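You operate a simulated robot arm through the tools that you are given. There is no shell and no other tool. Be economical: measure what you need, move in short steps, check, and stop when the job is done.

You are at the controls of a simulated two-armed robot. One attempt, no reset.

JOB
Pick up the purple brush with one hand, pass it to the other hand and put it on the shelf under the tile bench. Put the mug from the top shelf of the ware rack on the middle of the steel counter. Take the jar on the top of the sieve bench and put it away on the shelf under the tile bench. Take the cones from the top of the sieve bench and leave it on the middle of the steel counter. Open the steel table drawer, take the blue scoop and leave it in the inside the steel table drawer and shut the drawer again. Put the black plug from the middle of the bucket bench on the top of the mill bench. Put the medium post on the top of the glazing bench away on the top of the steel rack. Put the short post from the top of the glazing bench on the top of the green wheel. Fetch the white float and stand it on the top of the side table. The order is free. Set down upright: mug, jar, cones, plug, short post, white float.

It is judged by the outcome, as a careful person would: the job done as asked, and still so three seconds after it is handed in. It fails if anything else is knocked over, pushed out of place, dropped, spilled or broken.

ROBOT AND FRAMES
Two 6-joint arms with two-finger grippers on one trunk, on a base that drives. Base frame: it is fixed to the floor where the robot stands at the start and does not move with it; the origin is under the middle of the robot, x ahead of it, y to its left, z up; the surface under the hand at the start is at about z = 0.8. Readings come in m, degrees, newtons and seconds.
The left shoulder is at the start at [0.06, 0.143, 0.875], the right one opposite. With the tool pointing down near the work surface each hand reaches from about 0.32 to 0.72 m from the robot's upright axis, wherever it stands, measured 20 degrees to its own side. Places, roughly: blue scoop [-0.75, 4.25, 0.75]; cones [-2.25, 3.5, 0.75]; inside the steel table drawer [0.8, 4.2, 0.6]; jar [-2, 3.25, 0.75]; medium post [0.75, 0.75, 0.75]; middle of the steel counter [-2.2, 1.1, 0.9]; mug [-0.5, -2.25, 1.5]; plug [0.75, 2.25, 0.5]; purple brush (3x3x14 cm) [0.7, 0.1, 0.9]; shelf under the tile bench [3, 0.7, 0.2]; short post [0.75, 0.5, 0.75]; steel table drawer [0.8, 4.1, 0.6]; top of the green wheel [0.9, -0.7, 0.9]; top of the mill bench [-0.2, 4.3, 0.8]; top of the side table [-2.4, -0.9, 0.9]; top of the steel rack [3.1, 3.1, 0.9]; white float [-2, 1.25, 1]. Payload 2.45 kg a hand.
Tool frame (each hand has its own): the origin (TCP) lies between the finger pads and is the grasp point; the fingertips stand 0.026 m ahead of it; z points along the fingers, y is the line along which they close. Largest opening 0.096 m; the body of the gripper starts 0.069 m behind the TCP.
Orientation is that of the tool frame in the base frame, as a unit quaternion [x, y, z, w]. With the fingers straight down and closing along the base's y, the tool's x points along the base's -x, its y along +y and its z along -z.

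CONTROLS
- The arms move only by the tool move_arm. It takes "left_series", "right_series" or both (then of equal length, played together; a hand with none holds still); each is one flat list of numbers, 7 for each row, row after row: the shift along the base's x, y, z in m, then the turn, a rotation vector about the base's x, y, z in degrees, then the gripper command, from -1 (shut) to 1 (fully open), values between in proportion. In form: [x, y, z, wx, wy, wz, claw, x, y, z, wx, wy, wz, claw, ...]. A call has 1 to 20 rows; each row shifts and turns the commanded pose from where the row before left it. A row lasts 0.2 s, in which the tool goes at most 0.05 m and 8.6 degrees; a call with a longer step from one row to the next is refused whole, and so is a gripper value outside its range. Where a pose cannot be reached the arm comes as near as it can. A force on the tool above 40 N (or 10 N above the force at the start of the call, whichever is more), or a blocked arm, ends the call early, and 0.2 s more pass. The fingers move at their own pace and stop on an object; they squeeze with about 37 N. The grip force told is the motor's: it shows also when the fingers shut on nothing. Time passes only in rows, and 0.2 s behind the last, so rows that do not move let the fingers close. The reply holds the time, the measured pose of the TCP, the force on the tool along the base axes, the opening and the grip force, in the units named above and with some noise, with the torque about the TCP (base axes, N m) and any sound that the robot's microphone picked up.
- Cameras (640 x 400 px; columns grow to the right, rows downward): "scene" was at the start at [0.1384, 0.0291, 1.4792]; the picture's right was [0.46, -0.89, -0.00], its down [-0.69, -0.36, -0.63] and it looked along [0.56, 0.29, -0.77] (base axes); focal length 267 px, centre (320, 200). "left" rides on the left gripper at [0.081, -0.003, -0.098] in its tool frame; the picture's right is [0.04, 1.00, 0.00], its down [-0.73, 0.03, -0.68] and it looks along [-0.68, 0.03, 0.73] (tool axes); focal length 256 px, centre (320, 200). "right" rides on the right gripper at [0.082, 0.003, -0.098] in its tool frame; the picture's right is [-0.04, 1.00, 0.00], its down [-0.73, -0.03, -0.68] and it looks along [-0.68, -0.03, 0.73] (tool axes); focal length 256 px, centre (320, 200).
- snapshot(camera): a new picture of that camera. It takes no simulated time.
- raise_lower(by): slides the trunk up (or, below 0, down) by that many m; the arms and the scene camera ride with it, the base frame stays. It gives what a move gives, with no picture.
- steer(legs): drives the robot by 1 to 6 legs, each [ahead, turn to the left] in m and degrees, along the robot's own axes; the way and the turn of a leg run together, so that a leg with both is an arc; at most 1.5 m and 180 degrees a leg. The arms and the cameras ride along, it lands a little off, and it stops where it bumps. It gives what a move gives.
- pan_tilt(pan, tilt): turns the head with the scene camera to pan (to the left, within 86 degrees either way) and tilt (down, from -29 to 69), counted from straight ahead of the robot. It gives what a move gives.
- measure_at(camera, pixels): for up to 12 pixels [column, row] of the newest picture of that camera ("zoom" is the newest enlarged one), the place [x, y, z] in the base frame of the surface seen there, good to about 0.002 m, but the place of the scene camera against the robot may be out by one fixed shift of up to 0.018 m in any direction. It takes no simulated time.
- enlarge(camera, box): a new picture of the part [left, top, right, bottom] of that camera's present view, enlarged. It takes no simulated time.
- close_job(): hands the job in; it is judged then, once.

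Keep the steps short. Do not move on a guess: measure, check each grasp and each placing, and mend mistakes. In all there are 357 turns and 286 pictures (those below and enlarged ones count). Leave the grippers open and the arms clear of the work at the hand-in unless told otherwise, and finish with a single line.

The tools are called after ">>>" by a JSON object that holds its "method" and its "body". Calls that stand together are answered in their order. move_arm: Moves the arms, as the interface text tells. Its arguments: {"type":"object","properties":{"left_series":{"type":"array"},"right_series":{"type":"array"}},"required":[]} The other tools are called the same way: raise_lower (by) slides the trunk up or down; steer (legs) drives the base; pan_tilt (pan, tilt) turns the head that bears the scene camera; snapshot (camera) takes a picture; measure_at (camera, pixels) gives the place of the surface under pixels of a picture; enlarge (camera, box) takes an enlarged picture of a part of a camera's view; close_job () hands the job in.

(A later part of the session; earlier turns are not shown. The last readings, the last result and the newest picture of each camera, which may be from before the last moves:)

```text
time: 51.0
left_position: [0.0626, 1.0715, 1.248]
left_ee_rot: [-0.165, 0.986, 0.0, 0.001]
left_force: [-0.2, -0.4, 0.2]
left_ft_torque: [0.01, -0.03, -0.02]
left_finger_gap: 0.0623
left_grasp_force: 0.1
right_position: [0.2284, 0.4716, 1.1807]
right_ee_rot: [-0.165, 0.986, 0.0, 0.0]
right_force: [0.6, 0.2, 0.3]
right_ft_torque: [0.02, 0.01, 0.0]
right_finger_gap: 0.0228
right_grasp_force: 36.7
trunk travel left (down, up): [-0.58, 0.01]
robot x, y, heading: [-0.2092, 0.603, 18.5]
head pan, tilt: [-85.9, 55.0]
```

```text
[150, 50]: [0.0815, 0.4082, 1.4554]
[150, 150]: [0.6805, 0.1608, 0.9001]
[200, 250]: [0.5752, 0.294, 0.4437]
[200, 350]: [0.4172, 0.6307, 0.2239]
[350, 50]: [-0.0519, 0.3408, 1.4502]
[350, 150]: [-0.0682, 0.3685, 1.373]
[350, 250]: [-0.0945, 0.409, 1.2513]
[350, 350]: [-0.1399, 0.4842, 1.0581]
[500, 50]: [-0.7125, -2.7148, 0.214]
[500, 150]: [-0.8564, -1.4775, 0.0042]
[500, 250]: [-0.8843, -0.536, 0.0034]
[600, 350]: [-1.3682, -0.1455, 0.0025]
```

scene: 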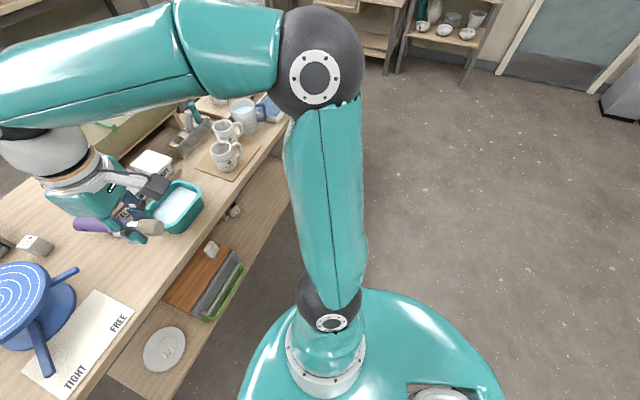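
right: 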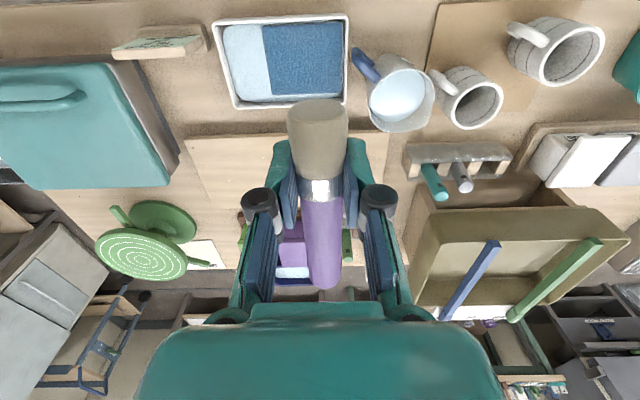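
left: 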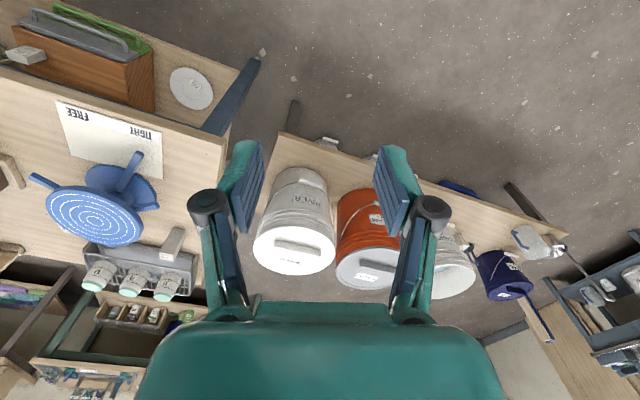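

Nothing is visibly near the base here. Try the remaining turn in a small step.

>>> {"method": "steer", "body": {"legs": [[0, -10]]}}

>>> {"method": "pan_tilt", "body": {"pan": 0, "tilt": 69}}

>>> {"method": "snapshot", "body": {"camera": "scene"}}

```text
time: 52.2
left_position: [0.1393, 1.0164, 1.2492]
left_ee_rot: [-0.078, 0.997, 0.0, 0.001]
left_force: [-1.1, -0.3, -0.4]
left_ft_torque: [-0.01, 0.01, 0.01]
left_finger_gap: 0.0625
left_grasp_force: 0.1
right_position: [0.2005, 0.3989, 1.1815]
right_ee_rot: [-0.079, 0.997, 0.0, 0.0]
right_force: [-0.1, -0.2, -0.7]
right_ft_torque: [-0.01, 0.0, -0.03]
right_finger_gap: 0.0228
right_grasp_force: 37.4
trunk travel left (down, up): [-0.58, 0.01]
robot x, y, heading: [-0.2072, 0.6074, 8.8]
head pan, tilt: [-85.9, 55.0]
```

```text
time: 53.8
left_position: [0.1393, 1.0173, 1.2494]
left_ee_rot: [-0.078, 0.997, 0.0, 0.001]
left_force: [0.2, 0.4, 0.0]
left_ft_torque: [0.01, 0.0, 0.03]
left_finger_gap: 0.0623
left_grasp_force: 0.1
right_position: [0.1994, 0.3985, 1.1818]
right_ee_rot: [-0.079, 0.997, 0.0, 0.0]
right_force: [0.0, -0.6, 0.4]
right_ft_torque: [-0.02, 0.01, 0.02]
right_finger_gap: 0.0231
right_grasp_force: 37.1
trunk travel left (down, up): [-0.58, 0.01]
robot x, y, heading: [-0.2091, 0.6055, 9.1]
head pan, tilt: [0.0, 68.8]
```

```text
252 pictures are left
```

scene: 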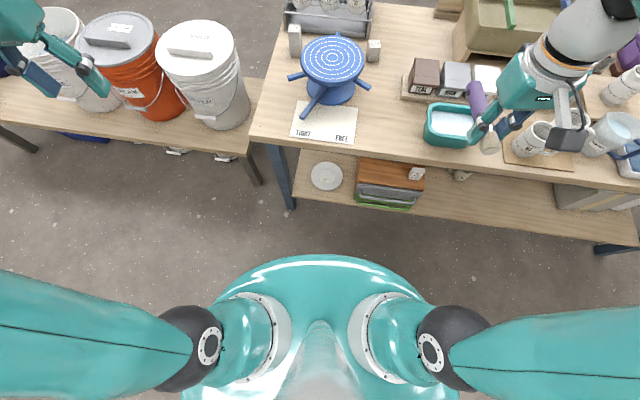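

It turned freely now. Continue to the short post with smaller turns.

>>> {"method": "steer", "body": {"legs": [[0, -29], [0.28, 0], [0, 20]]}}

>>> {"method": "snapshot", "body": {"camera": "left"}}

```text
time: 58.5
left_position: [0.4602, 0.8631, 1.2483]
left_ee_rot: [0.001, 1.0, -0.001, 0.001]
left_force: [0.0, 0.4, -0.4]
left_ft_torque: [0.02, 0.01, 0.03]
left_finger_gap: 0.0625
left_grasp_force: 0.0
right_position: [0.4229, 0.243, 1.1826]
right_ee_rot: [-0.001, 1.0, 0.0, 0.0]
right_force: [0.1, -0.5, 0.2]
right_ft_torque: [0.01, 0.01, 0.03]
right_finger_gap: 0.0223
right_grasp_force: 37.2
trunk travel left (down, up): [-0.58, 0.01]
robot x, y, heading: [0.0522, 0.504, 0.0]
head pan, tilt: [0.0, 68.8]
```

```text
251 pictures are left
```

left: 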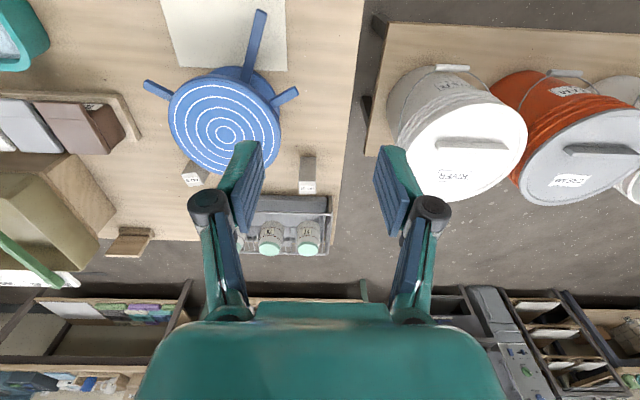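

>>> {"method": "measure_at", "body": {"camera": "left", "pixels": [[192, 180], [185, 177], [203, 180], [190, 168], [307, 187], [308, 165], [300, 187], [314, 187], [225, 80], [190, 150], [270, 245], [145, 85]]}}

>>> {"method": "enlarge", "body": {"camera": "left", "box": [150, 120, 340, 260]}}

```text
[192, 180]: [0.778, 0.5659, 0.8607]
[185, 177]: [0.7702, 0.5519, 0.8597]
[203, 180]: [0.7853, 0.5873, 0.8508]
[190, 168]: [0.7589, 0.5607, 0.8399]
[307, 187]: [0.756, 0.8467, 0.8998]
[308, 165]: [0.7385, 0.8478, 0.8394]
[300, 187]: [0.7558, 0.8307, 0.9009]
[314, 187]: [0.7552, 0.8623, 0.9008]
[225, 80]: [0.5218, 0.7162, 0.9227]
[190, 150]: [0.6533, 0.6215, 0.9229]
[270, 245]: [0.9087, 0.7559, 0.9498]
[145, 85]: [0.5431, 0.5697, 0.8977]
```

```text
2.86 times, centred on (245, 190) of left
```

zoom: 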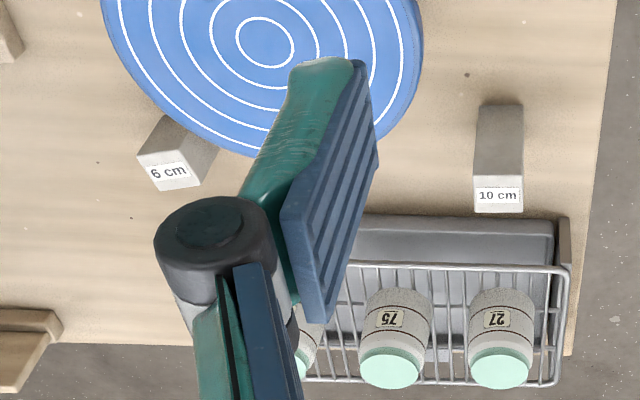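

>>> {"method": "measure_at", "body": {"camera": "zoom", "pixels": [[141, 157], [183, 153], [196, 183], [158, 188], [168, 172], [478, 189], [520, 189], [520, 209], [477, 209], [205, 160]]}}

```text
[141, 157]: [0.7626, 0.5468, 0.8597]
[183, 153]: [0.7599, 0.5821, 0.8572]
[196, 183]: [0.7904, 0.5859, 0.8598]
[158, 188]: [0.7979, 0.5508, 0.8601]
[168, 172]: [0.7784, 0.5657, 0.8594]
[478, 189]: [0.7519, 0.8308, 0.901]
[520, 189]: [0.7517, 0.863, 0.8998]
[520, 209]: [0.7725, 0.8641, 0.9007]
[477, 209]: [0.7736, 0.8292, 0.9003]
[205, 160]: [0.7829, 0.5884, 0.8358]
```

Short post centre (0.778,0.567), top z 0.86, turned about 7°. Drive 0.04 m closer and bring the left hand over it.

>>> {"method": "steer", "body": {"legs": [[0.04, 0]]}}

>>> {"method": "move_arm", "body": {"left_series": [0.025, -0.0354, -0.0185, 0, 0, 1, 0.6, 0.025, -0.0354, -0.0185, 0, 0, 1, 0.6, 0.025, -0.0354, -0.0185, 0, 0, 1, 0.6, 0.025, -0.0354, -0.0185, 0, 0, 1, 0.6, 0.025, -0.0354, -0.0185, 0, 0, 1, 0.6, 0.025, -0.0354, -0.0185, 0, 0, 1, 0.6, 0.025, -0.0354, -0.0185, 0, 0, 1, 0.6, 0.025, -0.0354, -0.0185, 0, 0, 0, 0.6]}}

>>> {"method": "snapshot", "body": {"camera": "left"}}

```text
time: 59.4
left_position: [0.5026, 0.862, 1.2479]
left_ee_rot: [-0.001, 1.0, 0.0, -0.002]
left_force: [-0.3, -0.3, -0.6]
left_ft_torque: [0.01, 0.09, 0.01]
left_finger_gap: 0.0623
left_grasp_force: 0.0
right_position: [0.4661, 0.242, 1.182]
right_ee_rot: [-0.001, 1.0, 0.0, -0.002]
right_force: [1.1, -0.2, -1.4]
right_ft_torque: [-0.01, 0.07, 0.01]
right_finger_gap: 0.0224
right_grasp_force: 37.0
trunk travel left (down, up): [-0.58, 0.01]
robot x, y, heading: [0.0947, 0.5032, -0.1]
head pan, tilt: [0.0, 68.8]
```

```text
time: 61.2
left_position: [0.6986, 0.5761, 1.101]
left_ee_rot: [-0.063, 0.998, 0.0, 0.0]
left_force: [0.4, -0.8, -0.3]
left_ft_torque: [0.02, 0.01, -0.01]
left_finger_gap: 0.0768
left_grasp_force: 0.1
right_position: [0.4657, 0.2419, 1.1807]
right_ee_rot: [-0.002, 1.0, 0.0, -0.001]
right_force: [0.4, -0.2, 0.0]
right_ft_torque: [0.06, 0.03, 0.0]
right_finger_gap: 0.0224
right_grasp_force: 36.7
trunk travel left (down, up): [-0.58, 0.01]
robot x, y, heading: [0.094, 0.5087, -0.2]
head pan, tilt: [0.0, 68.8]
```

```text
249 pictures are left
```

left: 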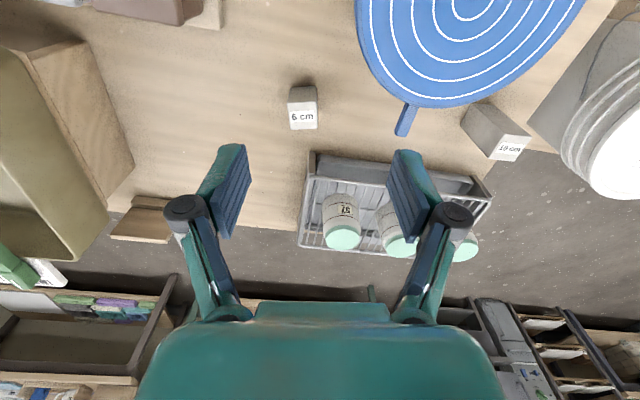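

>>> {"method": "measure_at", "body": {"camera": "left", "pixels": [[303, 116], [292, 107], [315, 107], [292, 127], [315, 127], [405, 130], [310, 175], [300, 150]]}}

>>> {"method": "move_arm", "body": {"left_series": [0.026, -0.003, -0.03, 0, 0, 0, 0.6, 0.026, -0.003, -0.035, 0, 0, 0, 0.6, 0.026, -0.003, -0.035, 0, 0, 0, 0.6, 0, 0, -0.04, 0, 0, 0, 0.6]}}

>>> {"method": "snapshot", "body": {"camera": "left"}}

```text
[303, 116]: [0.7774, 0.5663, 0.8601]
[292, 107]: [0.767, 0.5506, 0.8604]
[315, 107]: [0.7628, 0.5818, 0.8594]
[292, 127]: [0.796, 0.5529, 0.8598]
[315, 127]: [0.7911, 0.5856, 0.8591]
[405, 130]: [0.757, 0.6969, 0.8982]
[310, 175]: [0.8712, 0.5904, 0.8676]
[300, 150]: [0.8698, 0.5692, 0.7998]
```

```text
time: 62.2
left_position: [0.7535, 0.5693, 0.9558]
left_ee_rot: [-0.062, 0.998, 0.0, 0.0]
left_force: [0.2, 0.0, 0.6]
left_ft_torque: [-0.02, 0.04, 0.0]
left_finger_gap: 0.0769
left_grasp_force: 0.1
left hand out of reach, approached as far as the arm can: row 2, 3
right_position: [0.4644, 0.2442, 1.1823]
right_ee_rot: [-0.002, 1.0, 0.0, -0.002]
right_force: [0.8, -0.6, -0.8]
right_ft_torque: [-0.07, 0.0, 0.0]
right_finger_gap: 0.0228
right_grasp_force: 37.2
trunk travel left (down, up): [-0.58, 0.01]
robot x, y, heading: [0.0927, 0.5045, -0.1]
head pan, tilt: [0.0, 68.8]
```

```text
248 pictures are left
```

left: 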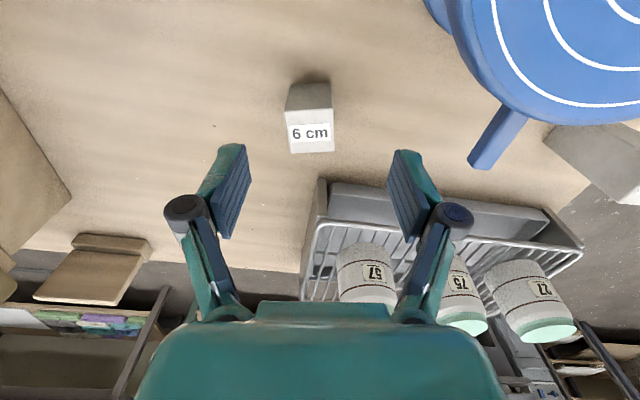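

>>> {"method": "move_arm", "body": {"left_series": [0.012, 0, -0.02, 0, 0, 0, 0.6, 0.0125, -0.001, -0.02, 0, 0, 0, 0.6, 0, 0, -0.039, 0, 0, 0, 0.6, 0, 0, -0.038, 0, 0, 0, 0.6]}}

>>> {"method": "snapshot", "body": {"camera": "left"}}

```text
time: 63.2
left_position: [0.7627, 0.5719, 0.8392]
left_ee_rot: [-0.062, 0.998, 0.0, 0.001]
left_force: [0.6, 0.1, -0.1]
left_ft_torque: [-0.01, 0.01, 0.0]
left_finger_gap: 0.0768
left_grasp_force: 0.0
left hand out of reach, approached as far as the arm can: row 1, 2
right_position: [0.4654, 0.2437, 1.1823]
right_ee_rot: [-0.002, 1.0, 0.0, -0.001]
right_force: [-0.3, 0.1, -0.9]
right_ft_torque: [-0.02, 0.02, 0.03]
right_finger_gap: 0.0222
right_grasp_force: 36.6
trunk travel left (down, up): [-0.58, 0.01]
robot x, y, heading: [0.0903, 0.5062, 0.3]
head pan, tilt: [0.0, 68.8]
```

```text
247 pictures are left
```

left: 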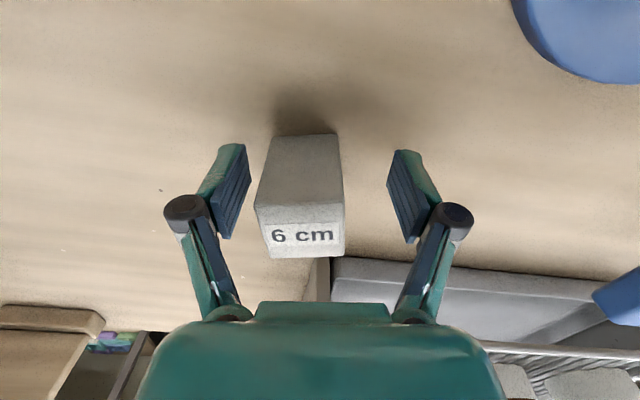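

>>> {"method": "move_arm", "body": {"left_series": [0.012, -0.005, 0, 0, 0, 0, 0.6, 0, 0, 0, 0, 0, 0, -1, 0, 0, 0, 0, 0, 0, -1, 0, 0, 0, 0, 0, 0, -1]}}

>>> {"method": "snapshot", "body": {"camera": "left"}}

```text
time: 64.2
left_position: [0.7621, 0.5709, 0.8398]
left_ee_rot: [-0.061, 0.998, 0.0, -0.001]
left_force: [-1.2, -1.1, 1.9]
left_ft_torque: [0.02, -0.03, -0.04]
left_finger_gap: 0.0395
left_grasp_force: 37.2
left hand out of reach, approached as far as the arm can: row 1
right_position: [0.4641, 0.243, 1.1833]
right_ee_rot: [-0.001, 1.0, 0.0, 0.0]
right_force: [-0.3, -0.9, -0.2]
right_ft_torque: [-0.02, 0.01, 0.01]
right_finger_gap: 0.0222
right_grasp_force: 36.6
trunk travel left (down, up): [-0.58, 0.01]
robot x, y, heading: [0.0984, 0.5039, -0.2]
head pan, tilt: [0.0, 68.8]
```

```text
246 pictures are left
```

left: 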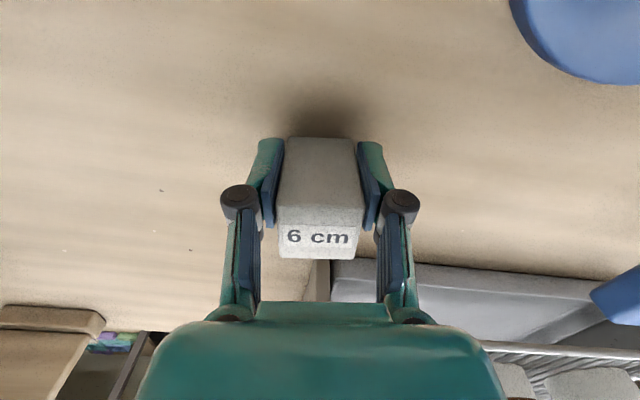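

Short post gripped. Lift it and pull it back.

>>> {"method": "move_arm", "body": {"left_series": [0, 0, 0.045, 0, 0, 0, -1, 0, 0, 0.045, 0, 0, 0, -1, -0.01, 0, 0.045, 0, 0, 0, -1, -0.02, 0, 0.045, 0, 0, 0, -1, -0.03, 0.01, 0.035, 0, 0, 0, -1, -0.035, 0.015, 0.03, 0, 0, 0, -1, -0.035, 0.02, 0.03, 0, 0, 0, -1, -0.035, 0.02, 0.03, 0, 0, 0, -1, -0.035, 0.03, 0.02, 0, 0, 0, -1, -0.035, 0.03, 0.02, 0, 0, 0, -1]}}

>>> {"method": "steer", "body": {"legs": [[-0.3, 0], [0, -45], [0, -45]]}}

>>> {"method": "snapshot", "body": {"camera": "scene"}}

```text
refused: row 7 steps farther than a row can; nothing moved
```

```text
time: 65.6
left_position: [0.6175, 0.5641, 0.8497]
left_ee_rot: [-0.053, 0.998, -0.007, 0.016]
left_force: [-1.2, -2.8, -0.2]
left_ft_torque: [0.18, -0.02, 0.01]
left_finger_gap: 0.0393
left_grasp_force: 36.9
right_position: [0.3115, 0.2429, 1.1843]
right_ee_rot: [0.001, 1.0, 0.0, 0.001]
right_force: [-0.1, 0.3, -0.3]
right_ft_torque: [-0.03, 0.0, -0.01]
right_finger_gap: 0.0224
right_grasp_force: 36.9
trunk travel left (down, up): [-0.58, 0.01]
robot x, y, heading: [-0.0595, 0.505, -0.4]
head pan, tilt: [0.0, 68.8]
stopped in leg 1: the force on the tool passed its limit at 68 N (the readings are from after the stop); the commanded pose is now the measured one
```

```text
245 pictures are left
```

scene: 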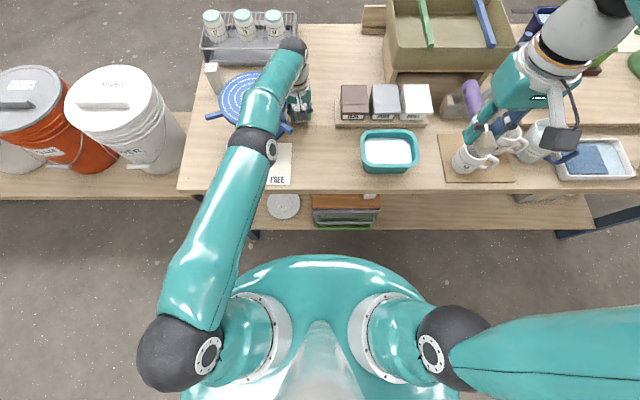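

The lift was refused and the base pulled the post against the blue wheel – my mistake of chaining. Check what was touched.

>>> {"method": "snapshot", "body": {"camera": "left"}}

>>> {"method": "enlarge", "body": {"camera": "scene", "box": [180, 0, 420, 150]}}

>>> {"method": "measure_at", "body": {"camera": "zoom", "pixels": [[110, 270], [75, 310], [290, 345], [170, 215], [80, 180], [350, 240], [350, 320]]}}

```text
244 pictures are left
```

left: 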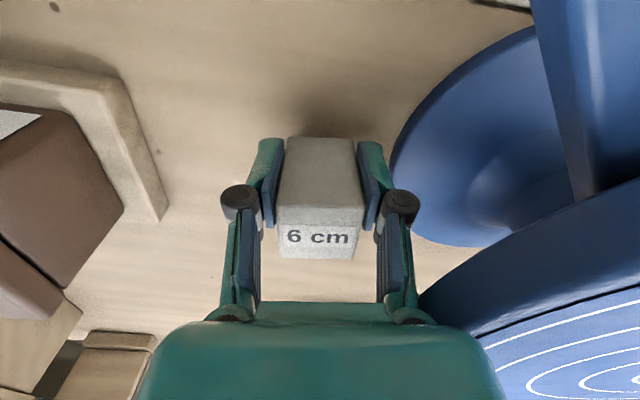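

```text
2.67 times, centred on (300, 75) of scene
```

zoom: 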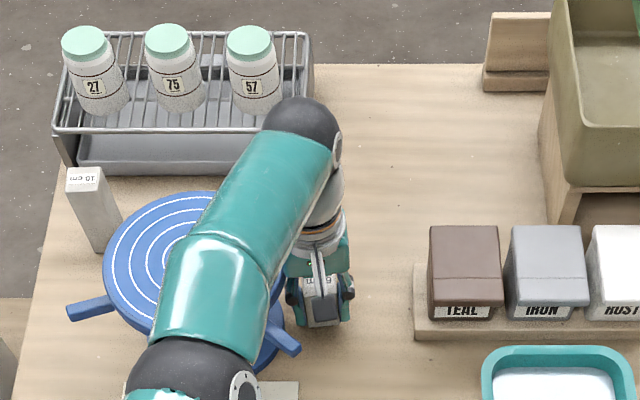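

```text
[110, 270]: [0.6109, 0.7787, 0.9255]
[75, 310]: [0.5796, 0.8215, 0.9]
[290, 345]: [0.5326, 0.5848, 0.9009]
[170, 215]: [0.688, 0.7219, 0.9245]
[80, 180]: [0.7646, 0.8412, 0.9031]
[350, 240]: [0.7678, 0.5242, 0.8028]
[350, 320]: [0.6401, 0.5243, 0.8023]
```

The hand brushed the wheel's edge. Shift away (−y) and lift straight up, then check the wheel's position.

>>> {"method": "move_arm", "body": {"left_series": [0, -0.012, 0.003, 0, 0, 0, -1, 0, -0.02, 0.01, 0, 0, 0, -1, 0, -0.005, 0.045, 0, 0, 0, -1, 0, 0, 0.045, 0, 0, 0, -1, 0, 0, 0.045, 0, 0, 0, -1, 0, 0, 0.045, 0, 0, 0, -1, 0, 0, 0.045, 0, 0, 0, -1, -0.03, 0, 0.035, 0, 0, 0, -1, -0.03, 0, 0.03, 0, 0, 0, -1]}}

>>> {"method": "snapshot", "body": {"camera": "left"}}

>>> {"method": "snapshot", "body": {"camera": "scene"}}

```text
time: 67.6
left_position: [0.5193, 0.5321, 1.1361]
left_ee_rot: [-0.053, 0.998, -0.005, 0.017]
left_force: [0.0, 0.9, -1.6]
left_ft_torque: [-0.01, 0.03, 0.02]
left_finger_gap: 0.0393
left_grasp_force: 37.0
left hand out of reach, approached as far as the arm can: row 2, 4, 5, 6, 7
right_position: [0.3128, 0.2422, 1.1833]
right_ee_rot: [-0.001, 1.0, 0.0, 0.001]
right_force: [-0.2, 0.4, -0.8]
right_ft_torque: [0.01, 0.01, 0.03]
right_finger_gap: 0.0222
right_grasp_force: 36.8
trunk travel left (down, up): [-0.58, 0.01]
robot x, y, heading: [-0.0609, 0.5032, -0.1]
head pan, tilt: [0.0, 68.8]
```

```text
242 pictures are left
```

left: 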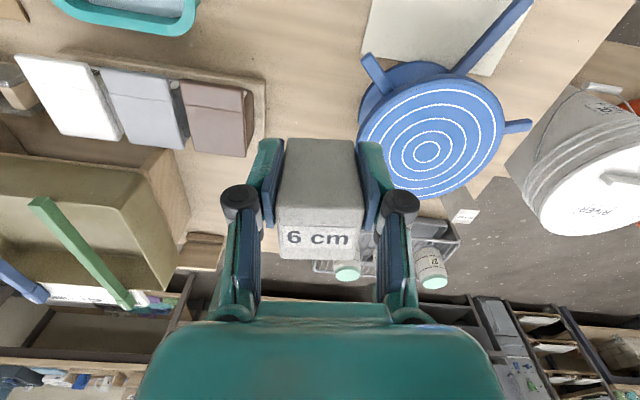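

```text
241 pictures are left
```

scene: 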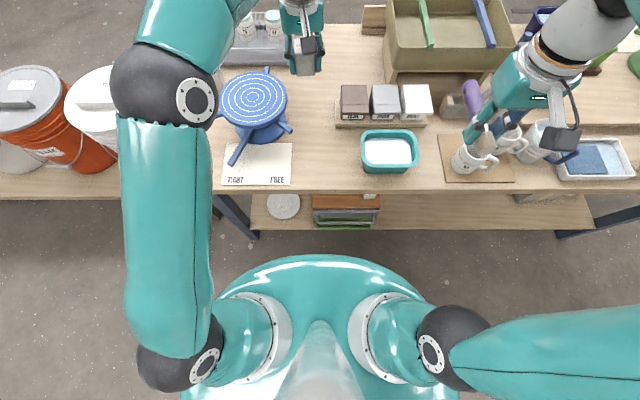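

>>> {"method": "measure_at", "body": {"camera": "left", "pixels": [[428, 152], [372, 60], [525, 126], [460, 216], [360, 160], [503, 130]]}}

>>> {"method": "measure_at", "body": {"camera": "scene", "pixels": [[252, 95], [232, 160], [290, 128], [255, 150]]}}

```text
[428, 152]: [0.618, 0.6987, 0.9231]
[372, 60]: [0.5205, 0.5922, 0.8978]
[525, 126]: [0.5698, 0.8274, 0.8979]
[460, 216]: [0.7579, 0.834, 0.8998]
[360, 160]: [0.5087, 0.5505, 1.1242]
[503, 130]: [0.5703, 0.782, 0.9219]
```

```text
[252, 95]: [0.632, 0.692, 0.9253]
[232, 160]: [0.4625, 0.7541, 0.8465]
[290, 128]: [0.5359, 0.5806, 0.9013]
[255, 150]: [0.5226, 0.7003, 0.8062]
```

The wheel's centre is unchanged within a few mm (only its turntable head turned a little). Now level the left hand and drive towards the right end of the bench.

>>> {"method": "move_arm", "body": {"left_series": [-0.02, 0, 0.01, 0, 1.95, 0, -1, -0.02, 0, 0.02, 0, 0, 0, -1]}}

>>> {"method": "steer", "body": {"legs": [[-0.25, 0], [0, -45], [0, -45], [1.1, 0]]}}

>>> {"method": "pan_tilt", "body": {"pan": 40, "tilt": 45}}

>>> {"method": "snapshot", "body": {"camera": "scene"}}

```text
time: 68.2
left_position: [0.4804, 0.5324, 1.1656]
left_ee_rot: [-0.054, 0.999, -0.006, -0.001]
left_force: [0.3, 0.0, -1.8]
left_ft_torque: [0.01, 0.03, 0.0]
left_finger_gap: 0.0393
left_grasp_force: 36.9
right_position: [0.3116, 0.2406, 1.1839]
right_ee_rot: [0.0, 1.0, 0.0, 0.001]
right_force: [0.8, 0.0, -0.3]
right_ft_torque: [-0.01, 0.02, -0.02]
right_finger_gap: 0.0223
right_grasp_force: 36.8
trunk travel left (down, up): [-0.58, 0.01]
robot x, y, heading: [-0.061, 0.5069, -0.3]
head pan, tilt: [0.0, 68.8]
```

```text
time: 73.7
left_position: [-0.0604, 0.0234, 1.1637]
left_ee_rot: [0.497, 0.868, -0.002, -0.003]
left_force: [-0.5, 0.0, -2.1]
left_ft_torque: [0.06, -0.04, 0.02]
left_finger_gap: 0.0395
left_grasp_force: 36.8
right_position: [-0.394, 0.0585, 1.1833]
right_ee_rot: [0.544, 0.839, 0.001, 0.0]
right_force: [-0.4, -0.9, -0.5]
right_ft_torque: [0.04, -0.07, -0.03]
right_finger_gap: 0.0225
right_grasp_force: 36.9
trunk travel left (down, up): [-0.58, 0.01]
robot x, y, heading: [-0.2618, 0.5239, -67.8]
head pan, tilt: [0.0, 68.8]
stopped in leg 3: the robot was blocked; the commanded pose is now the measured one
```

```text
time: 74.7
left_position: [-0.0569, 0.0251, 1.165]
left_ee_rot: [0.495, 0.869, -0.004, -0.004]
left_force: [-0.4, -1.0, -1.3]
left_ft_torque: [0.04, 0.05, 0.0]
left_finger_gap: 0.0394
left_grasp_force: 36.9
right_position: [-0.3913, 0.0596, 1.1854]
right_ee_rot: [0.543, 0.84, 0.0, 0.0]
right_force: [0.0, -0.2, -1.0]
right_ft_torque: [0.02, -0.01, 0.0]
right_finger_gap: 0.0223
right_grasp_force: 37.4
trunk travel left (down, up): [-0.58, 0.01]
robot x, y, heading: [-0.2656, 0.5278, -67.7]
head pan, tilt: [40.0, 45.0]
```

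```text
240 pictures are left
```

scene: 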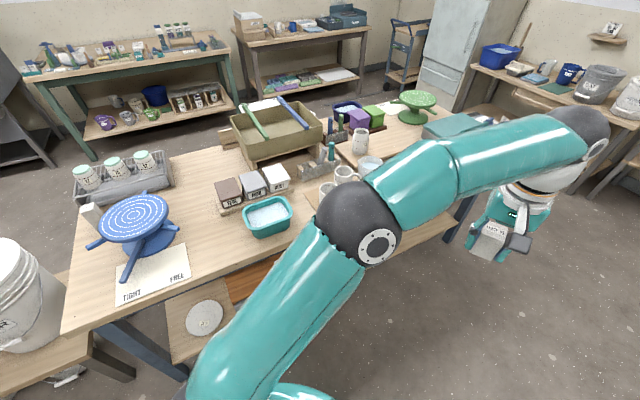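

Blocked again. Look down at both sides of the base.

>>> {"method": "pan_tilt", "body": {"pan": 86, "tilt": 69}}

>>> {"method": "snapshot", "body": {"camera": "scene"}}

>>> {"method": "measure_at", "body": {"camera": "scene", "pixels": [[320, 100], [320, 180], [320, 240], [250, 200], [100, 200], [500, 200], [200, 300], [450, 300], [300, 360]]}}

```text
time: 75.9
left_position: [-0.0566, 0.0252, 1.1652]
left_ee_rot: [0.496, 0.868, -0.003, -0.003]
left_force: [0.0, 0.0, -1.3]
left_ft_torque: [0.02, 0.0, -0.01]
left_finger_gap: 0.0393
left_grasp_force: 37.4
right_position: [-0.3908, 0.0596, 1.1847]
right_ee_rot: [0.543, 0.84, 0.001, 0.001]
right_force: [0.4, 0.5, 0.0]
right_ft_torque: [-0.01, 0.01, -0.02]
right_finger_gap: 0.0225
right_grasp_force: 37.4
trunk travel left (down, up): [-0.58, 0.01]
robot x, y, heading: [-0.2581, 0.5235, -67.7]
head pan, tilt: [85.9, 68.8]
```

```text
239 pictures are left
```

scene: 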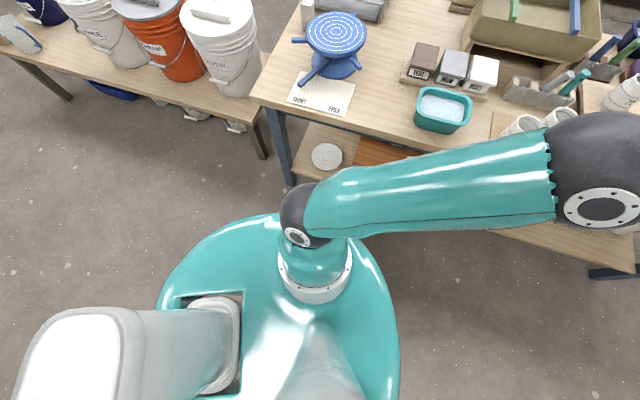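

```text
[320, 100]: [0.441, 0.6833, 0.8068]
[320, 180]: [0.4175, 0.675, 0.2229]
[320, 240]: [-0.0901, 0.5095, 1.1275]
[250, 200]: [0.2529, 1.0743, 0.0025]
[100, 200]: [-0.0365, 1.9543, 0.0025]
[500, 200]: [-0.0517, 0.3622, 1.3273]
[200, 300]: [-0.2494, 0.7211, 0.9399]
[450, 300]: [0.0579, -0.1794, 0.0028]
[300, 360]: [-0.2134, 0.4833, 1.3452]
```

Nothing touches. As before, simply continue the turn in a new call.

>>> {"method": "steer", "body": {"legs": [[0, -22]]}}

```text
time: 77.5
left_position: [-0.2577, -0.0166, 1.1658]
left_ee_rot: [0.652, 0.758, -0.003, -0.005]
left_force: [0.1, 0.2, -2.0]
left_ft_torque: [0.03, -0.01, -0.02]
left_finger_gap: 0.0394
left_grasp_force: 37.2
right_position: [-0.5561, 0.1394, 1.1843]
right_ee_rot: [0.693, 0.721, 0.0, 0.0]
right_force: [-0.2, 0.4, -0.3]
right_ft_torque: [0.04, -0.01, 0.02]
right_finger_gap: 0.0222
right_grasp_force: 36.7
trunk travel left (down, up): [-0.58, 0.01]
robot x, y, heading: [-0.247, 0.5266, -89.3]
head pan, tilt: [85.9, 68.8]
```

That worked (big turns just need splitting). Drive on along the bench to y≈−0.7 and look left toward the right end.

>>> {"method": "steer", "body": {"legs": [[1.25, 0]]}}

>>> {"method": "pan_tilt", "body": {"pan": 30, "tilt": 45}}

>>> {"method": "snapshot", "body": {"camera": "scene"}}

>>> {"method": "pan_tilt", "body": {"pan": 80, "tilt": 40}}

>>> {"method": "snapshot", "body": {"camera": "scene"}}

```text
time: 84.0
left_position: [-0.2516, -1.2757, 1.1652]
left_ee_rot: [0.654, 0.757, -0.002, -0.004]
left_force: [0.0, 0.3, -1.6]
left_ft_torque: [0.03, -0.01, -0.01]
left_finger_gap: 0.0391
left_grasp_force: 36.8
right_position: [-0.5493, -1.1184, 1.1846]
right_ee_rot: [0.695, 0.719, 0.0, 0.0]
right_force: [-0.2, -0.5, -0.1]
right_ft_torque: [0.04, 0.0, -0.01]
right_finger_gap: 0.0224
right_grasp_force: 37.2
trunk travel left (down, up): [-0.58, 0.01]
robot x, y, heading: [-0.2396, -0.7362, -89.8]
head pan, tilt: [85.9, 68.8]
```

```text
time: 85.2
left_position: [-0.2527, -1.2752, 1.1663]
left_ee_rot: [0.654, 0.757, -0.002, -0.004]
left_force: [0.5, 0.1, -1.2]
left_ft_torque: [0.02, -0.01, 0.0]
left_finger_gap: 0.0394
left_grasp_force: 37.1
right_position: [-0.5483, -1.118, 1.1852]
right_ee_rot: [0.695, 0.719, 0.0, 0.0]
right_force: [0.5, -0.5, -0.8]
right_ft_torque: [0.01, 0.01, 0.0]
right_finger_gap: 0.0224
right_grasp_force: 37.6
trunk travel left (down, up): [-0.58, 0.01]
robot x, y, heading: [-0.2378, -0.7345, -89.6]
head pan, tilt: [30.0, 45.0]
```

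```text
238 pictures are left
```

scene: 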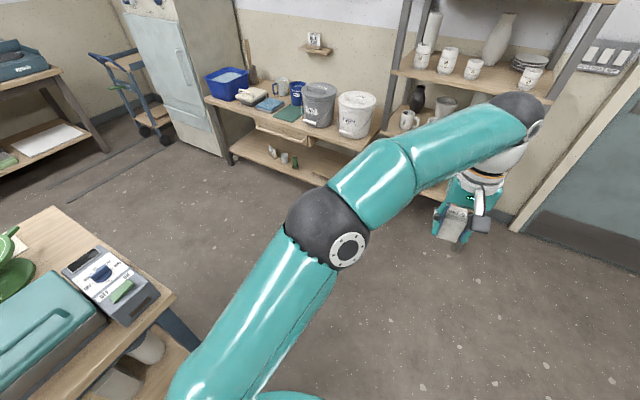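

```text
time: 86.4
left_position: [-0.2518, -1.2755, 1.1647]
left_ee_rot: [0.654, 0.757, -0.001, -0.004]
left_force: [-0.3, 0.5, -2.0]
left_ft_torque: [0.02, 0.0, 0.01]
left_finger_gap: 0.0392
left_grasp_force: 37.0
right_position: [-0.5484, -1.1178, 1.1858]
right_ee_rot: [0.694, 0.72, -0.001, 0.0]
right_force: [-0.6, 0.9, 0.0]
right_ft_torque: [0.03, -0.02, -0.01]
right_finger_gap: 0.0223
right_grasp_force: 36.7
trunk travel left (down, up): [-0.58, 0.01]
robot x, y, heading: [-0.2373, -0.7311, -89.8]
head pan, tilt: [80.0, 40.0]
```

```text
237 pictures are left
```

scene: 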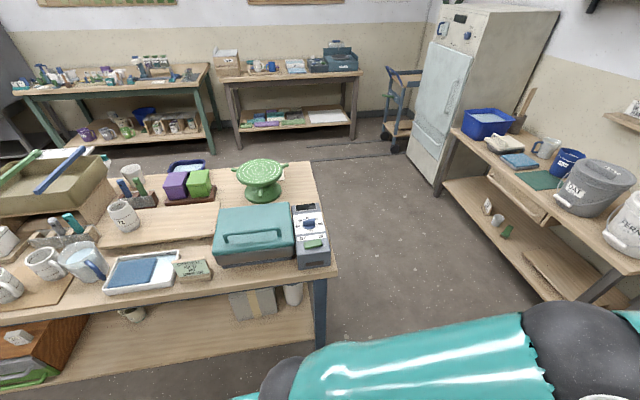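

>>> {"method": "measure_at", "body": {"camera": "scene", "pixels": [[336, 268], [312, 165], [260, 160], [258, 172], [285, 165], [262, 198], [545, 285], [440, 185], [395, 150], [420, 180], [240, 150], [355, 75]]}}

```text
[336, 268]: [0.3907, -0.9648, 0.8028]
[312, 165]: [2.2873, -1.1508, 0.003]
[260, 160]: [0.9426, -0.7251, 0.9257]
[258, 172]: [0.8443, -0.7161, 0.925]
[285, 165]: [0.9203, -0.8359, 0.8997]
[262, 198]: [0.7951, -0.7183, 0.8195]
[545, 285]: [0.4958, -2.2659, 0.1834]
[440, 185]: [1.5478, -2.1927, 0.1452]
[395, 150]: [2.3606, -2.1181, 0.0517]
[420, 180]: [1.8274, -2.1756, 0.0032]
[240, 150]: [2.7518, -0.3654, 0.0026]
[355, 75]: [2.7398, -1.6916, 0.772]
```

Bench end is at y=−0.965; green wheel centre ≈(0.89,−0.72). I'll approach it from the bench end, in split turns.

>>> {"method": "steer", "body": {"legs": [[0.35, 0], [0, 45], [0.45, 0]]}}

>>> {"method": "steer", "body": {"legs": [[0, 45], [0.87, 0]]}}

>>> {"method": "steer", "body": {"legs": [[0, 45]]}}

>>> {"method": "steer", "body": {"legs": [[0, 45]]}}

>>> {"method": "pan_tilt", "body": {"pan": 0, "tilt": 55}}

>>> {"method": "snapshot", "body": {"camera": "scene"}}

```text
time: 93.4
left_position: [0.4664, -1.7986, 1.1643]
left_ee_rot: [0.316, 0.949, -0.003, -0.004]
left_force: [0.3, -0.8, -2.6]
left_ft_torque: [0.0, 0.1, 0.02]
left_finger_gap: 0.0394
left_grasp_force: 37.3
right_position: [0.1437, -1.8991, 1.184]
right_ee_rot: [0.367, 0.93, 0.0, -0.001]
right_force: [1.0, 0.2, -0.7]
right_ft_torque: [0.01, 0.02, -0.01]
right_finger_gap: 0.0224
right_grasp_force: 37.2
trunk travel left (down, up): [-0.58, 0.01]
robot x, y, heading: [0.0854, -1.4173, -45.0]
head pan, tilt: [80.0, 40.0]
```

```text
time: 100.3
left_position: [1.4853, -1.4271, 1.1664]
left_ee_rot: [-0.066, 0.998, -0.005, -0.001]
left_force: [-0.3, -0.2, -2.7]
left_ft_torque: [0.0, 0.04, 0.02]
left_finger_gap: 0.0395
left_grasp_force: 37.3
right_position: [1.322, -1.7232, 1.1853]
right_ee_rot: [-0.012, 1.0, -0.001, 0.0]
right_force: [0.5, 0.1, -0.1]
right_ft_torque: [-0.02, 0.0, 0.0]
right_finger_gap: 0.0223
right_grasp_force: 37.3
trunk travel left (down, up): [-0.58, 0.01]
robot x, y, heading: [0.9463, -1.4194, -0.3]
head pan, tilt: [80.0, 40.0]
```

```text
time: 103.0
left_position: [1.3377, -1.047, 1.1663]
left_ee_rot: [-0.437, 0.899, -0.004, 0.001]
left_force: [0.1, 0.0, -1.4]
left_ft_torque: [-0.03, 0.05, 0.02]
left_finger_gap: 0.0392
left_grasp_force: 37.8
right_position: [1.4274, -1.3721, 1.1844]
right_ee_rot: [-0.387, 0.922, 0.0, -0.001]
right_force: [0.2, 0.1, -0.3]
right_ft_torque: [-0.03, 0.02, -0.02]
right_finger_gap: 0.0224
right_grasp_force: 36.4
trunk travel left (down, up): [-0.58, 0.01]
robot x, y, heading: [0.9644, -1.4435, 43.5]
head pan, tilt: [80.0, 40.0]
```

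```text
time: 105.7
left_position: [0.9447, -0.898, 1.1671]
left_ee_rot: [0.75, -0.661, 0.005, -0.001]
left_force: [0.7, -0.4, -1.2]
left_ft_torque: [-0.03, 0.01, -0.03]
left_finger_gap: 0.0393
left_grasp_force: 37.2
right_position: [1.2392, -1.0608, 1.1858]
right_ee_rot: [0.714, -0.701, 0.001, 0.001]
right_force: [0.3, -0.1, -0.5]
right_ft_torque: [-0.04, 0.02, 0.01]
right_finger_gap: 0.0227
right_grasp_force: 37.0
trunk travel left (down, up): [-0.58, 0.01]
robot x, y, heading: [0.9965, -1.4446, 88.6]
head pan, tilt: [80.0, 40.0]
```

```text
time: 107.3
left_position: [0.9438, -0.899, 1.167]
left_ee_rot: [0.751, -0.661, 0.004, -0.002]
left_force: [0.1, -0.3, -2.0]
left_ft_torque: [0.02, -0.02, 0.0]
left_finger_gap: 0.0392
left_grasp_force: 36.6
right_position: [1.2387, -1.0605, 1.1866]
right_ee_rot: [0.714, -0.7, 0.001, 0.0]
right_force: [0.8, -0.8, 0.5]
right_ft_torque: [0.01, -0.04, -0.03]
right_finger_gap: 0.0226
right_grasp_force: 37.4
trunk travel left (down, up): [-0.58, 0.01]
robot x, y, heading: [0.9989, -1.4377, 88.9]
head pan, tilt: [0.0, 55.0]
```

```text
236 pictures are left
```

scene: 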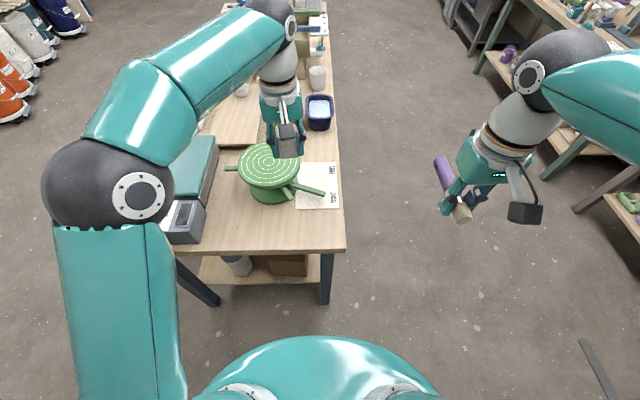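

Standing at the bench end. Measure the green wheel with the left hand camera.

>>> {"method": "steer", "body": {"legs": [[0.08, 0]]}}

>>> {"method": "snapshot", "body": {"camera": "left"}}

>>> {"method": "snapshot", "body": {"camera": "scene"}}

```text
time: 108.3
left_position: [0.9462, -0.8166, 1.1668]
left_ee_rot: [0.751, -0.66, 0.004, -0.001]
left_force: [0.3, 1.1, -1.9]
left_ft_torque: [-0.04, 0.02, 0.03]
left_finger_gap: 0.0394
left_grasp_force: 36.4
right_position: [1.2416, -0.9784, 1.1852]
right_ee_rot: [0.714, -0.7, 0.001, 0.001]
right_force: [-0.7, 0.5, -0.6]
right_ft_torque: [-0.1, 0.01, -0.06]
right_finger_gap: 0.0226
right_grasp_force: 36.8
trunk travel left (down, up): [-0.58, 0.01]
robot x, y, heading: [1.0011, -1.3572, 88.6]
head pan, tilt: [0.0, 55.0]
```

```text
235 pictures are left
```

left: 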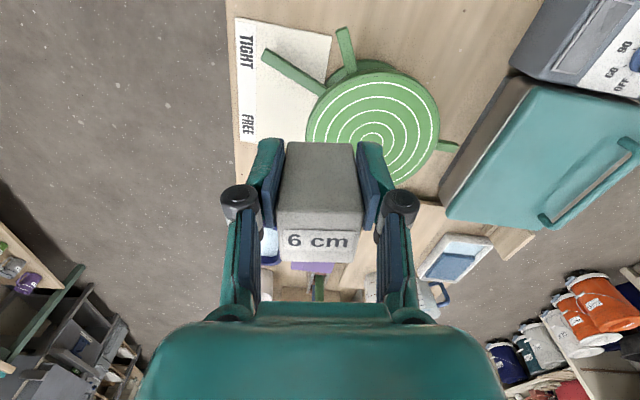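

```text
234 pictures are left
```

scene: 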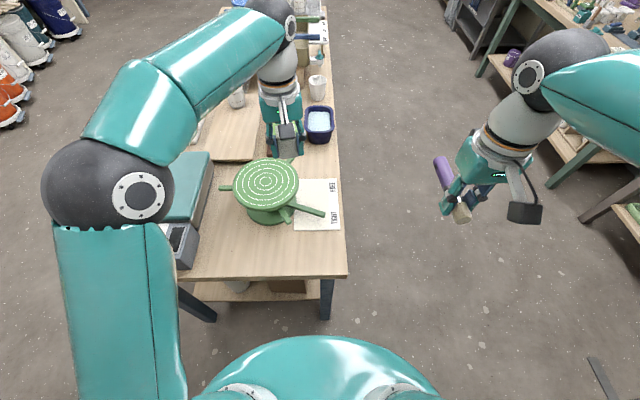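

>>> {"method": "measure_at", "body": {"camera": "left", "pixels": [[309, 130], [437, 120], [370, 76], [375, 128], [420, 160], [330, 90]]}}

>>> {"method": "measure_at", "body": {"camera": "scene", "pixels": [[266, 182], [266, 161], [266, 205], [236, 183], [296, 183]]}}

```text
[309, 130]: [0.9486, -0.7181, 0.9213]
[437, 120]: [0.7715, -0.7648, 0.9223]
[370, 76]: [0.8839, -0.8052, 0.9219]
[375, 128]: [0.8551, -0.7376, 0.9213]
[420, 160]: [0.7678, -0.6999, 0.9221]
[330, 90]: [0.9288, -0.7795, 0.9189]
```

```text
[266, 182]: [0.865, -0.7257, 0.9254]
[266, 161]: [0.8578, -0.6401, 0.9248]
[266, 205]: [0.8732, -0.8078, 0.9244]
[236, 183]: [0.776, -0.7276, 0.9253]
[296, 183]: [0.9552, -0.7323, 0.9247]
```

Wheel centre ≈(0.862,−0.718), top z 0.922. Bring the post above it, stopping ~3 cm high.

>>> {"method": "move_arm", "body": {"left_series": [-0.0164, 0.0168, -0.034, 0, 0, 0, -1, -0.0164, 0.0168, -0.034, 0, 0, 0, -1, -0.0164, 0.0168, -0.034, 0, 0, 0, -1, -0.0164, 0.0168, -0.034, 0, 0, 0, -1, -0.0164, 0.0168, -0.034, 0, 0, 0, -1]}}

>>> {"method": "snapshot", "body": {"camera": "left"}}

>>> {"method": "enlarge", "body": {"camera": "scene", "box": [180, 80, 380, 240]}}

```text
time: 109.5
left_position: [0.8619, -0.7304, 0.997]
left_ee_rot: [0.751, -0.66, 0.005, -0.002]
left_force: [-1.4, -0.7, -2.2]
left_ft_torque: [-0.05, -0.02, 0.0]
left_finger_gap: 0.0392
left_grasp_force: 37.1
right_position: [1.2409, -0.9806, 1.1884]
right_ee_rot: [0.714, -0.7, 0.002, 0.001]
right_force: [0.9, 0.6, -0.4]
right_ft_torque: [-0.04, -0.01, 0.01]
right_finger_gap: 0.0224
right_grasp_force: 37.2
trunk travel left (down, up): [-0.58, 0.01]
robot x, y, heading: [1.0036, -1.3598, 88.5]
head pan, tilt: [0.0, 55.0]
```

```text
233 pictures are left
```

left: 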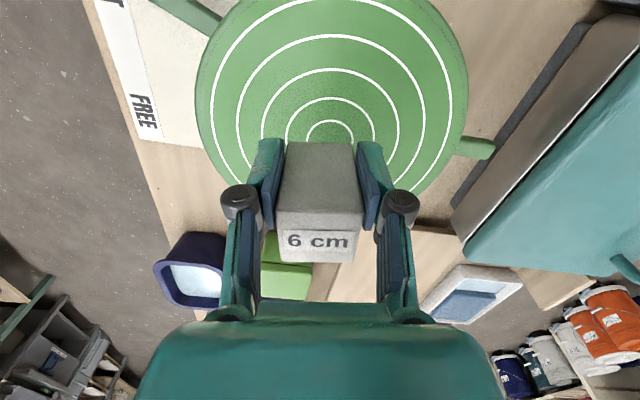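

```text
2.50 times, centred on (280, 160) of scene
```

zoom: 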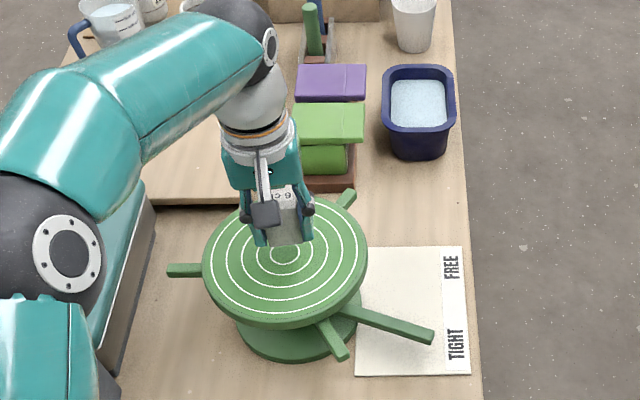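

>>> {"method": "move_arm", "body": {"left_series": [0, -0.002, -0.015, 0, 0, 0, -1, 0, 0, -0.012, 0, 0, 0, -1, 0, 0, -0.005, 0, 0, 0, -1, 0, 0, -0.003, 0, 0, 0, -1, 0, 0, -0.002, 0, 0, 0, -1]}}

>>> {"method": "snapshot", "body": {"camera": "left"}}

```text
time: 110.7
left_position: [0.8628, -0.736, 0.9621]
left_ee_rot: [0.751, -0.66, 0.003, -0.003]
left_force: [-0.2, 1.6, 4.3]
left_ft_torque: [0.23, 0.21, 0.01]
left_finger_gap: 0.0392
left_grasp_force: 36.9
right_position: [1.2408, -0.982, 1.1869]
right_ee_rot: [0.714, -0.7, 0.001, 0.0]
right_force: [0.1, 0.5, -0.6]
right_ft_torque: [0.0, -0.03, -0.02]
right_finger_gap: 0.0226
right_grasp_force: 36.5
trunk travel left (down, up): [-0.58, 0.01]
robot x, y, heading: [1.0011, -1.3593, 88.5]
head pan, tilt: [0.0, 55.0]
```

```text
231 pictures are left
```

left: 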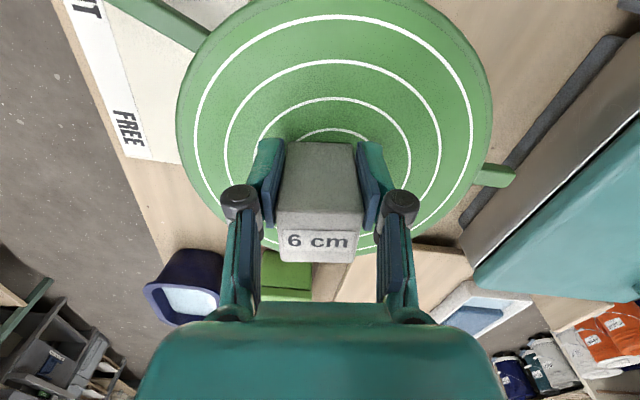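

Contact felt (force up). Release and lift straight.

>>> {"method": "move_arm", "body": {"left_series": [0, 0, 0, 0, 0, 0, 0, 0, 0, 0, 0, 0, 0, 0.8, 0, 0, 0, 0, 0, 0, 0.8, 0, 0, 0.04, 0, 0, 0, 0.8, 0, 0, 0.045, 0, 0, 0, 0.8, 0, 0, 0.045, 0, 0, 0, 0.8, 0, -0.02, 0.04, 0, 0, 0, 0.8, 0, -0.03, 0.03, 0, 0, 0, 0.8]}}

>>> {"method": "snapshot", "body": {"camera": "left"}}

>>> {"method": "enlarge", "body": {"camera": "scene", "box": [180, 80, 380, 240]}}

```text
time: 112.5
left_position: [0.8641, -0.7877, 1.1623]
left_ee_rot: [0.751, -0.661, 0.004, -0.002]
left_force: [0.8, -0.5, -0.1]
left_ft_torque: [0.05, -0.02, 0.01]
left_finger_gap: 0.0867
left_grasp_force: 0.2
right_position: [1.2424, -0.9834, 1.1882]
right_ee_rot: [0.714, -0.7, 0.0, -0.001]
right_force: [0.1, 0.0, -0.3]
right_ft_torque: [-0.01, -0.01, -0.04]
right_finger_gap: 0.0223
right_grasp_force: 36.9
trunk travel left (down, up): [-0.58, 0.01]
robot x, y, heading: [1.0011, -1.3607, 88.9]
head pan, tilt: [0.0, 55.0]
```

```text
230 pictures are left
```

left: 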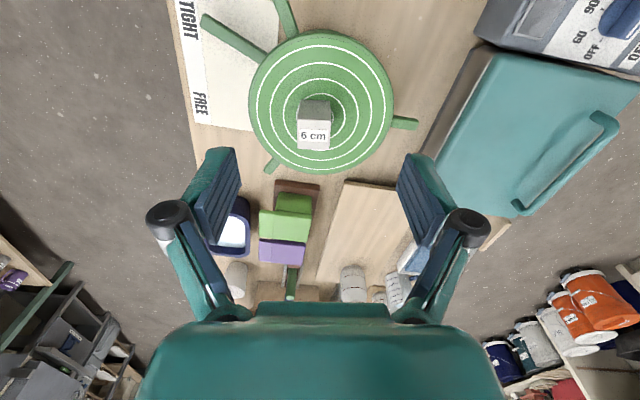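

```text
2.50 times, centred on (280, 160) of scene
```

zoom: 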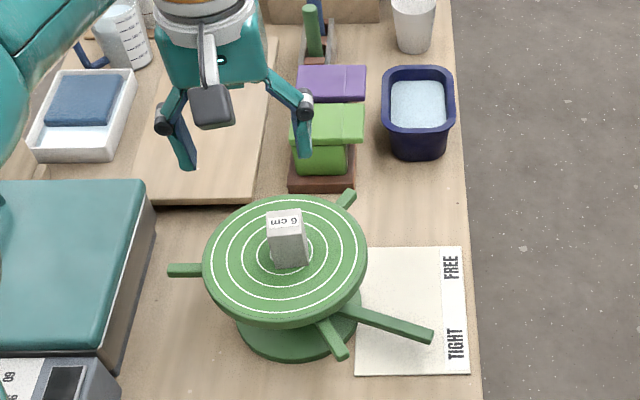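

Short post is upright on the green wheel. Now to the tile bench with the brush.

>>> {"method": "steer", "body": {"legs": [[-0.05, 0], [0, -45]]}}

>>> {"method": "steer", "body": {"legs": [[0, -44], [0.85, 0]]}}

>>> {"method": "steer", "body": {"legs": [[0, 45]]}}

>>> {"method": "steer", "body": {"legs": [[0, 45], [1.4, 0]]}}

```text
time: 115.8
left_position: [1.309, -0.908, 1.1604]
left_ee_rot: [-0.441, 0.897, -0.006, 0.0]
left_force: [-0.4, -0.1, 0.3]
left_ft_torque: [0.02, 0.0, 0.0]
left_finger_gap: 0.0864
left_grasp_force: 0.2
right_position: [1.4378, -1.3126, 1.1868]
right_ee_rot: [-0.391, 0.92, 0.0, -0.001]
right_force: [-0.1, 0.4, -1.5]
right_ft_torque: [0.0, 0.02, -0.03]
right_finger_gap: 0.0225
right_grasp_force: 36.8
trunk travel left (down, up): [-0.58, 0.01]
robot x, y, heading: [0.9785, -1.3868, 43.9]
head pan, tilt: [0.0, 55.0]
```

```text
time: 122.7
left_position: [2.4051, -1.2814, 1.1601]
left_ee_rot: [-0.071, 0.997, -0.005, -0.001]
left_force: [0.1, 0.8, 0.3]
left_ft_torque: [0.0, 0.04, -0.02]
left_finger_gap: 0.0866
left_grasp_force: 0.1
right_position: [2.2156, -1.6601, 1.1863]
right_ee_rot: [-0.018, 1.0, 0.0, -0.002]
right_force: [-0.3, 0.3, 0.4]
right_ft_torque: [0.02, 0.05, 0.0]
right_finger_gap: 0.0225
right_grasp_force: 36.7
trunk travel left (down, up): [-0.58, 0.01]
robot x, y, heading: [1.8364, -1.3942, -0.4]
head pan, tilt: [0.0, 55.0]
```

```text
time: 125.4
left_position: [2.1597, -0.9111, 1.1612]
left_ee_rot: [-0.446, 0.895, -0.005, 0.0]
left_force: [0.1, -0.5, -0.3]
left_ft_torque: [0.02, 0.04, -0.01]
left_finger_gap: 0.0863
left_grasp_force: 0.2
right_position: [2.2923, -1.3144, 1.1883]
right_ee_rot: [-0.395, 0.919, -0.001, -0.001]
right_force: [0.5, 0.0, -0.3]
right_ft_torque: [-0.01, 0.02, -0.02]
right_finger_gap: 0.0225
right_grasp_force: 36.7
trunk travel left (down, up): [-0.58, 0.01]
robot x, y, heading: [1.855, -1.4181, 44.2]
head pan, tilt: [0.0, 55.0]
```

```text
time: 134.8
left_position: [1.7291, 0.5535, 1.1608]
left_ee_rot: [0.754, -0.657, 0.005, -0.001]
left_force: [0.3, -0.4, 0.8]
left_ft_torque: [0.03, -0.01, -0.01]
left_finger_gap: 0.0865
left_grasp_force: 0.1
right_position: [2.1083, 0.3629, 1.1891]
right_ee_rot: [0.717, -0.697, 0.001, 0.001]
right_force: [-0.3, 1.0, -0.1]
right_ft_torque: [-0.07, 0.03, -0.03]
right_finger_gap: 0.0224
right_grasp_force: 37.1
trunk travel left (down, up): [-0.58, 0.01]
robot x, y, heading: [1.8748, -0.0198, 89.4]
head pan, tilt: [0.0, 55.0]
```

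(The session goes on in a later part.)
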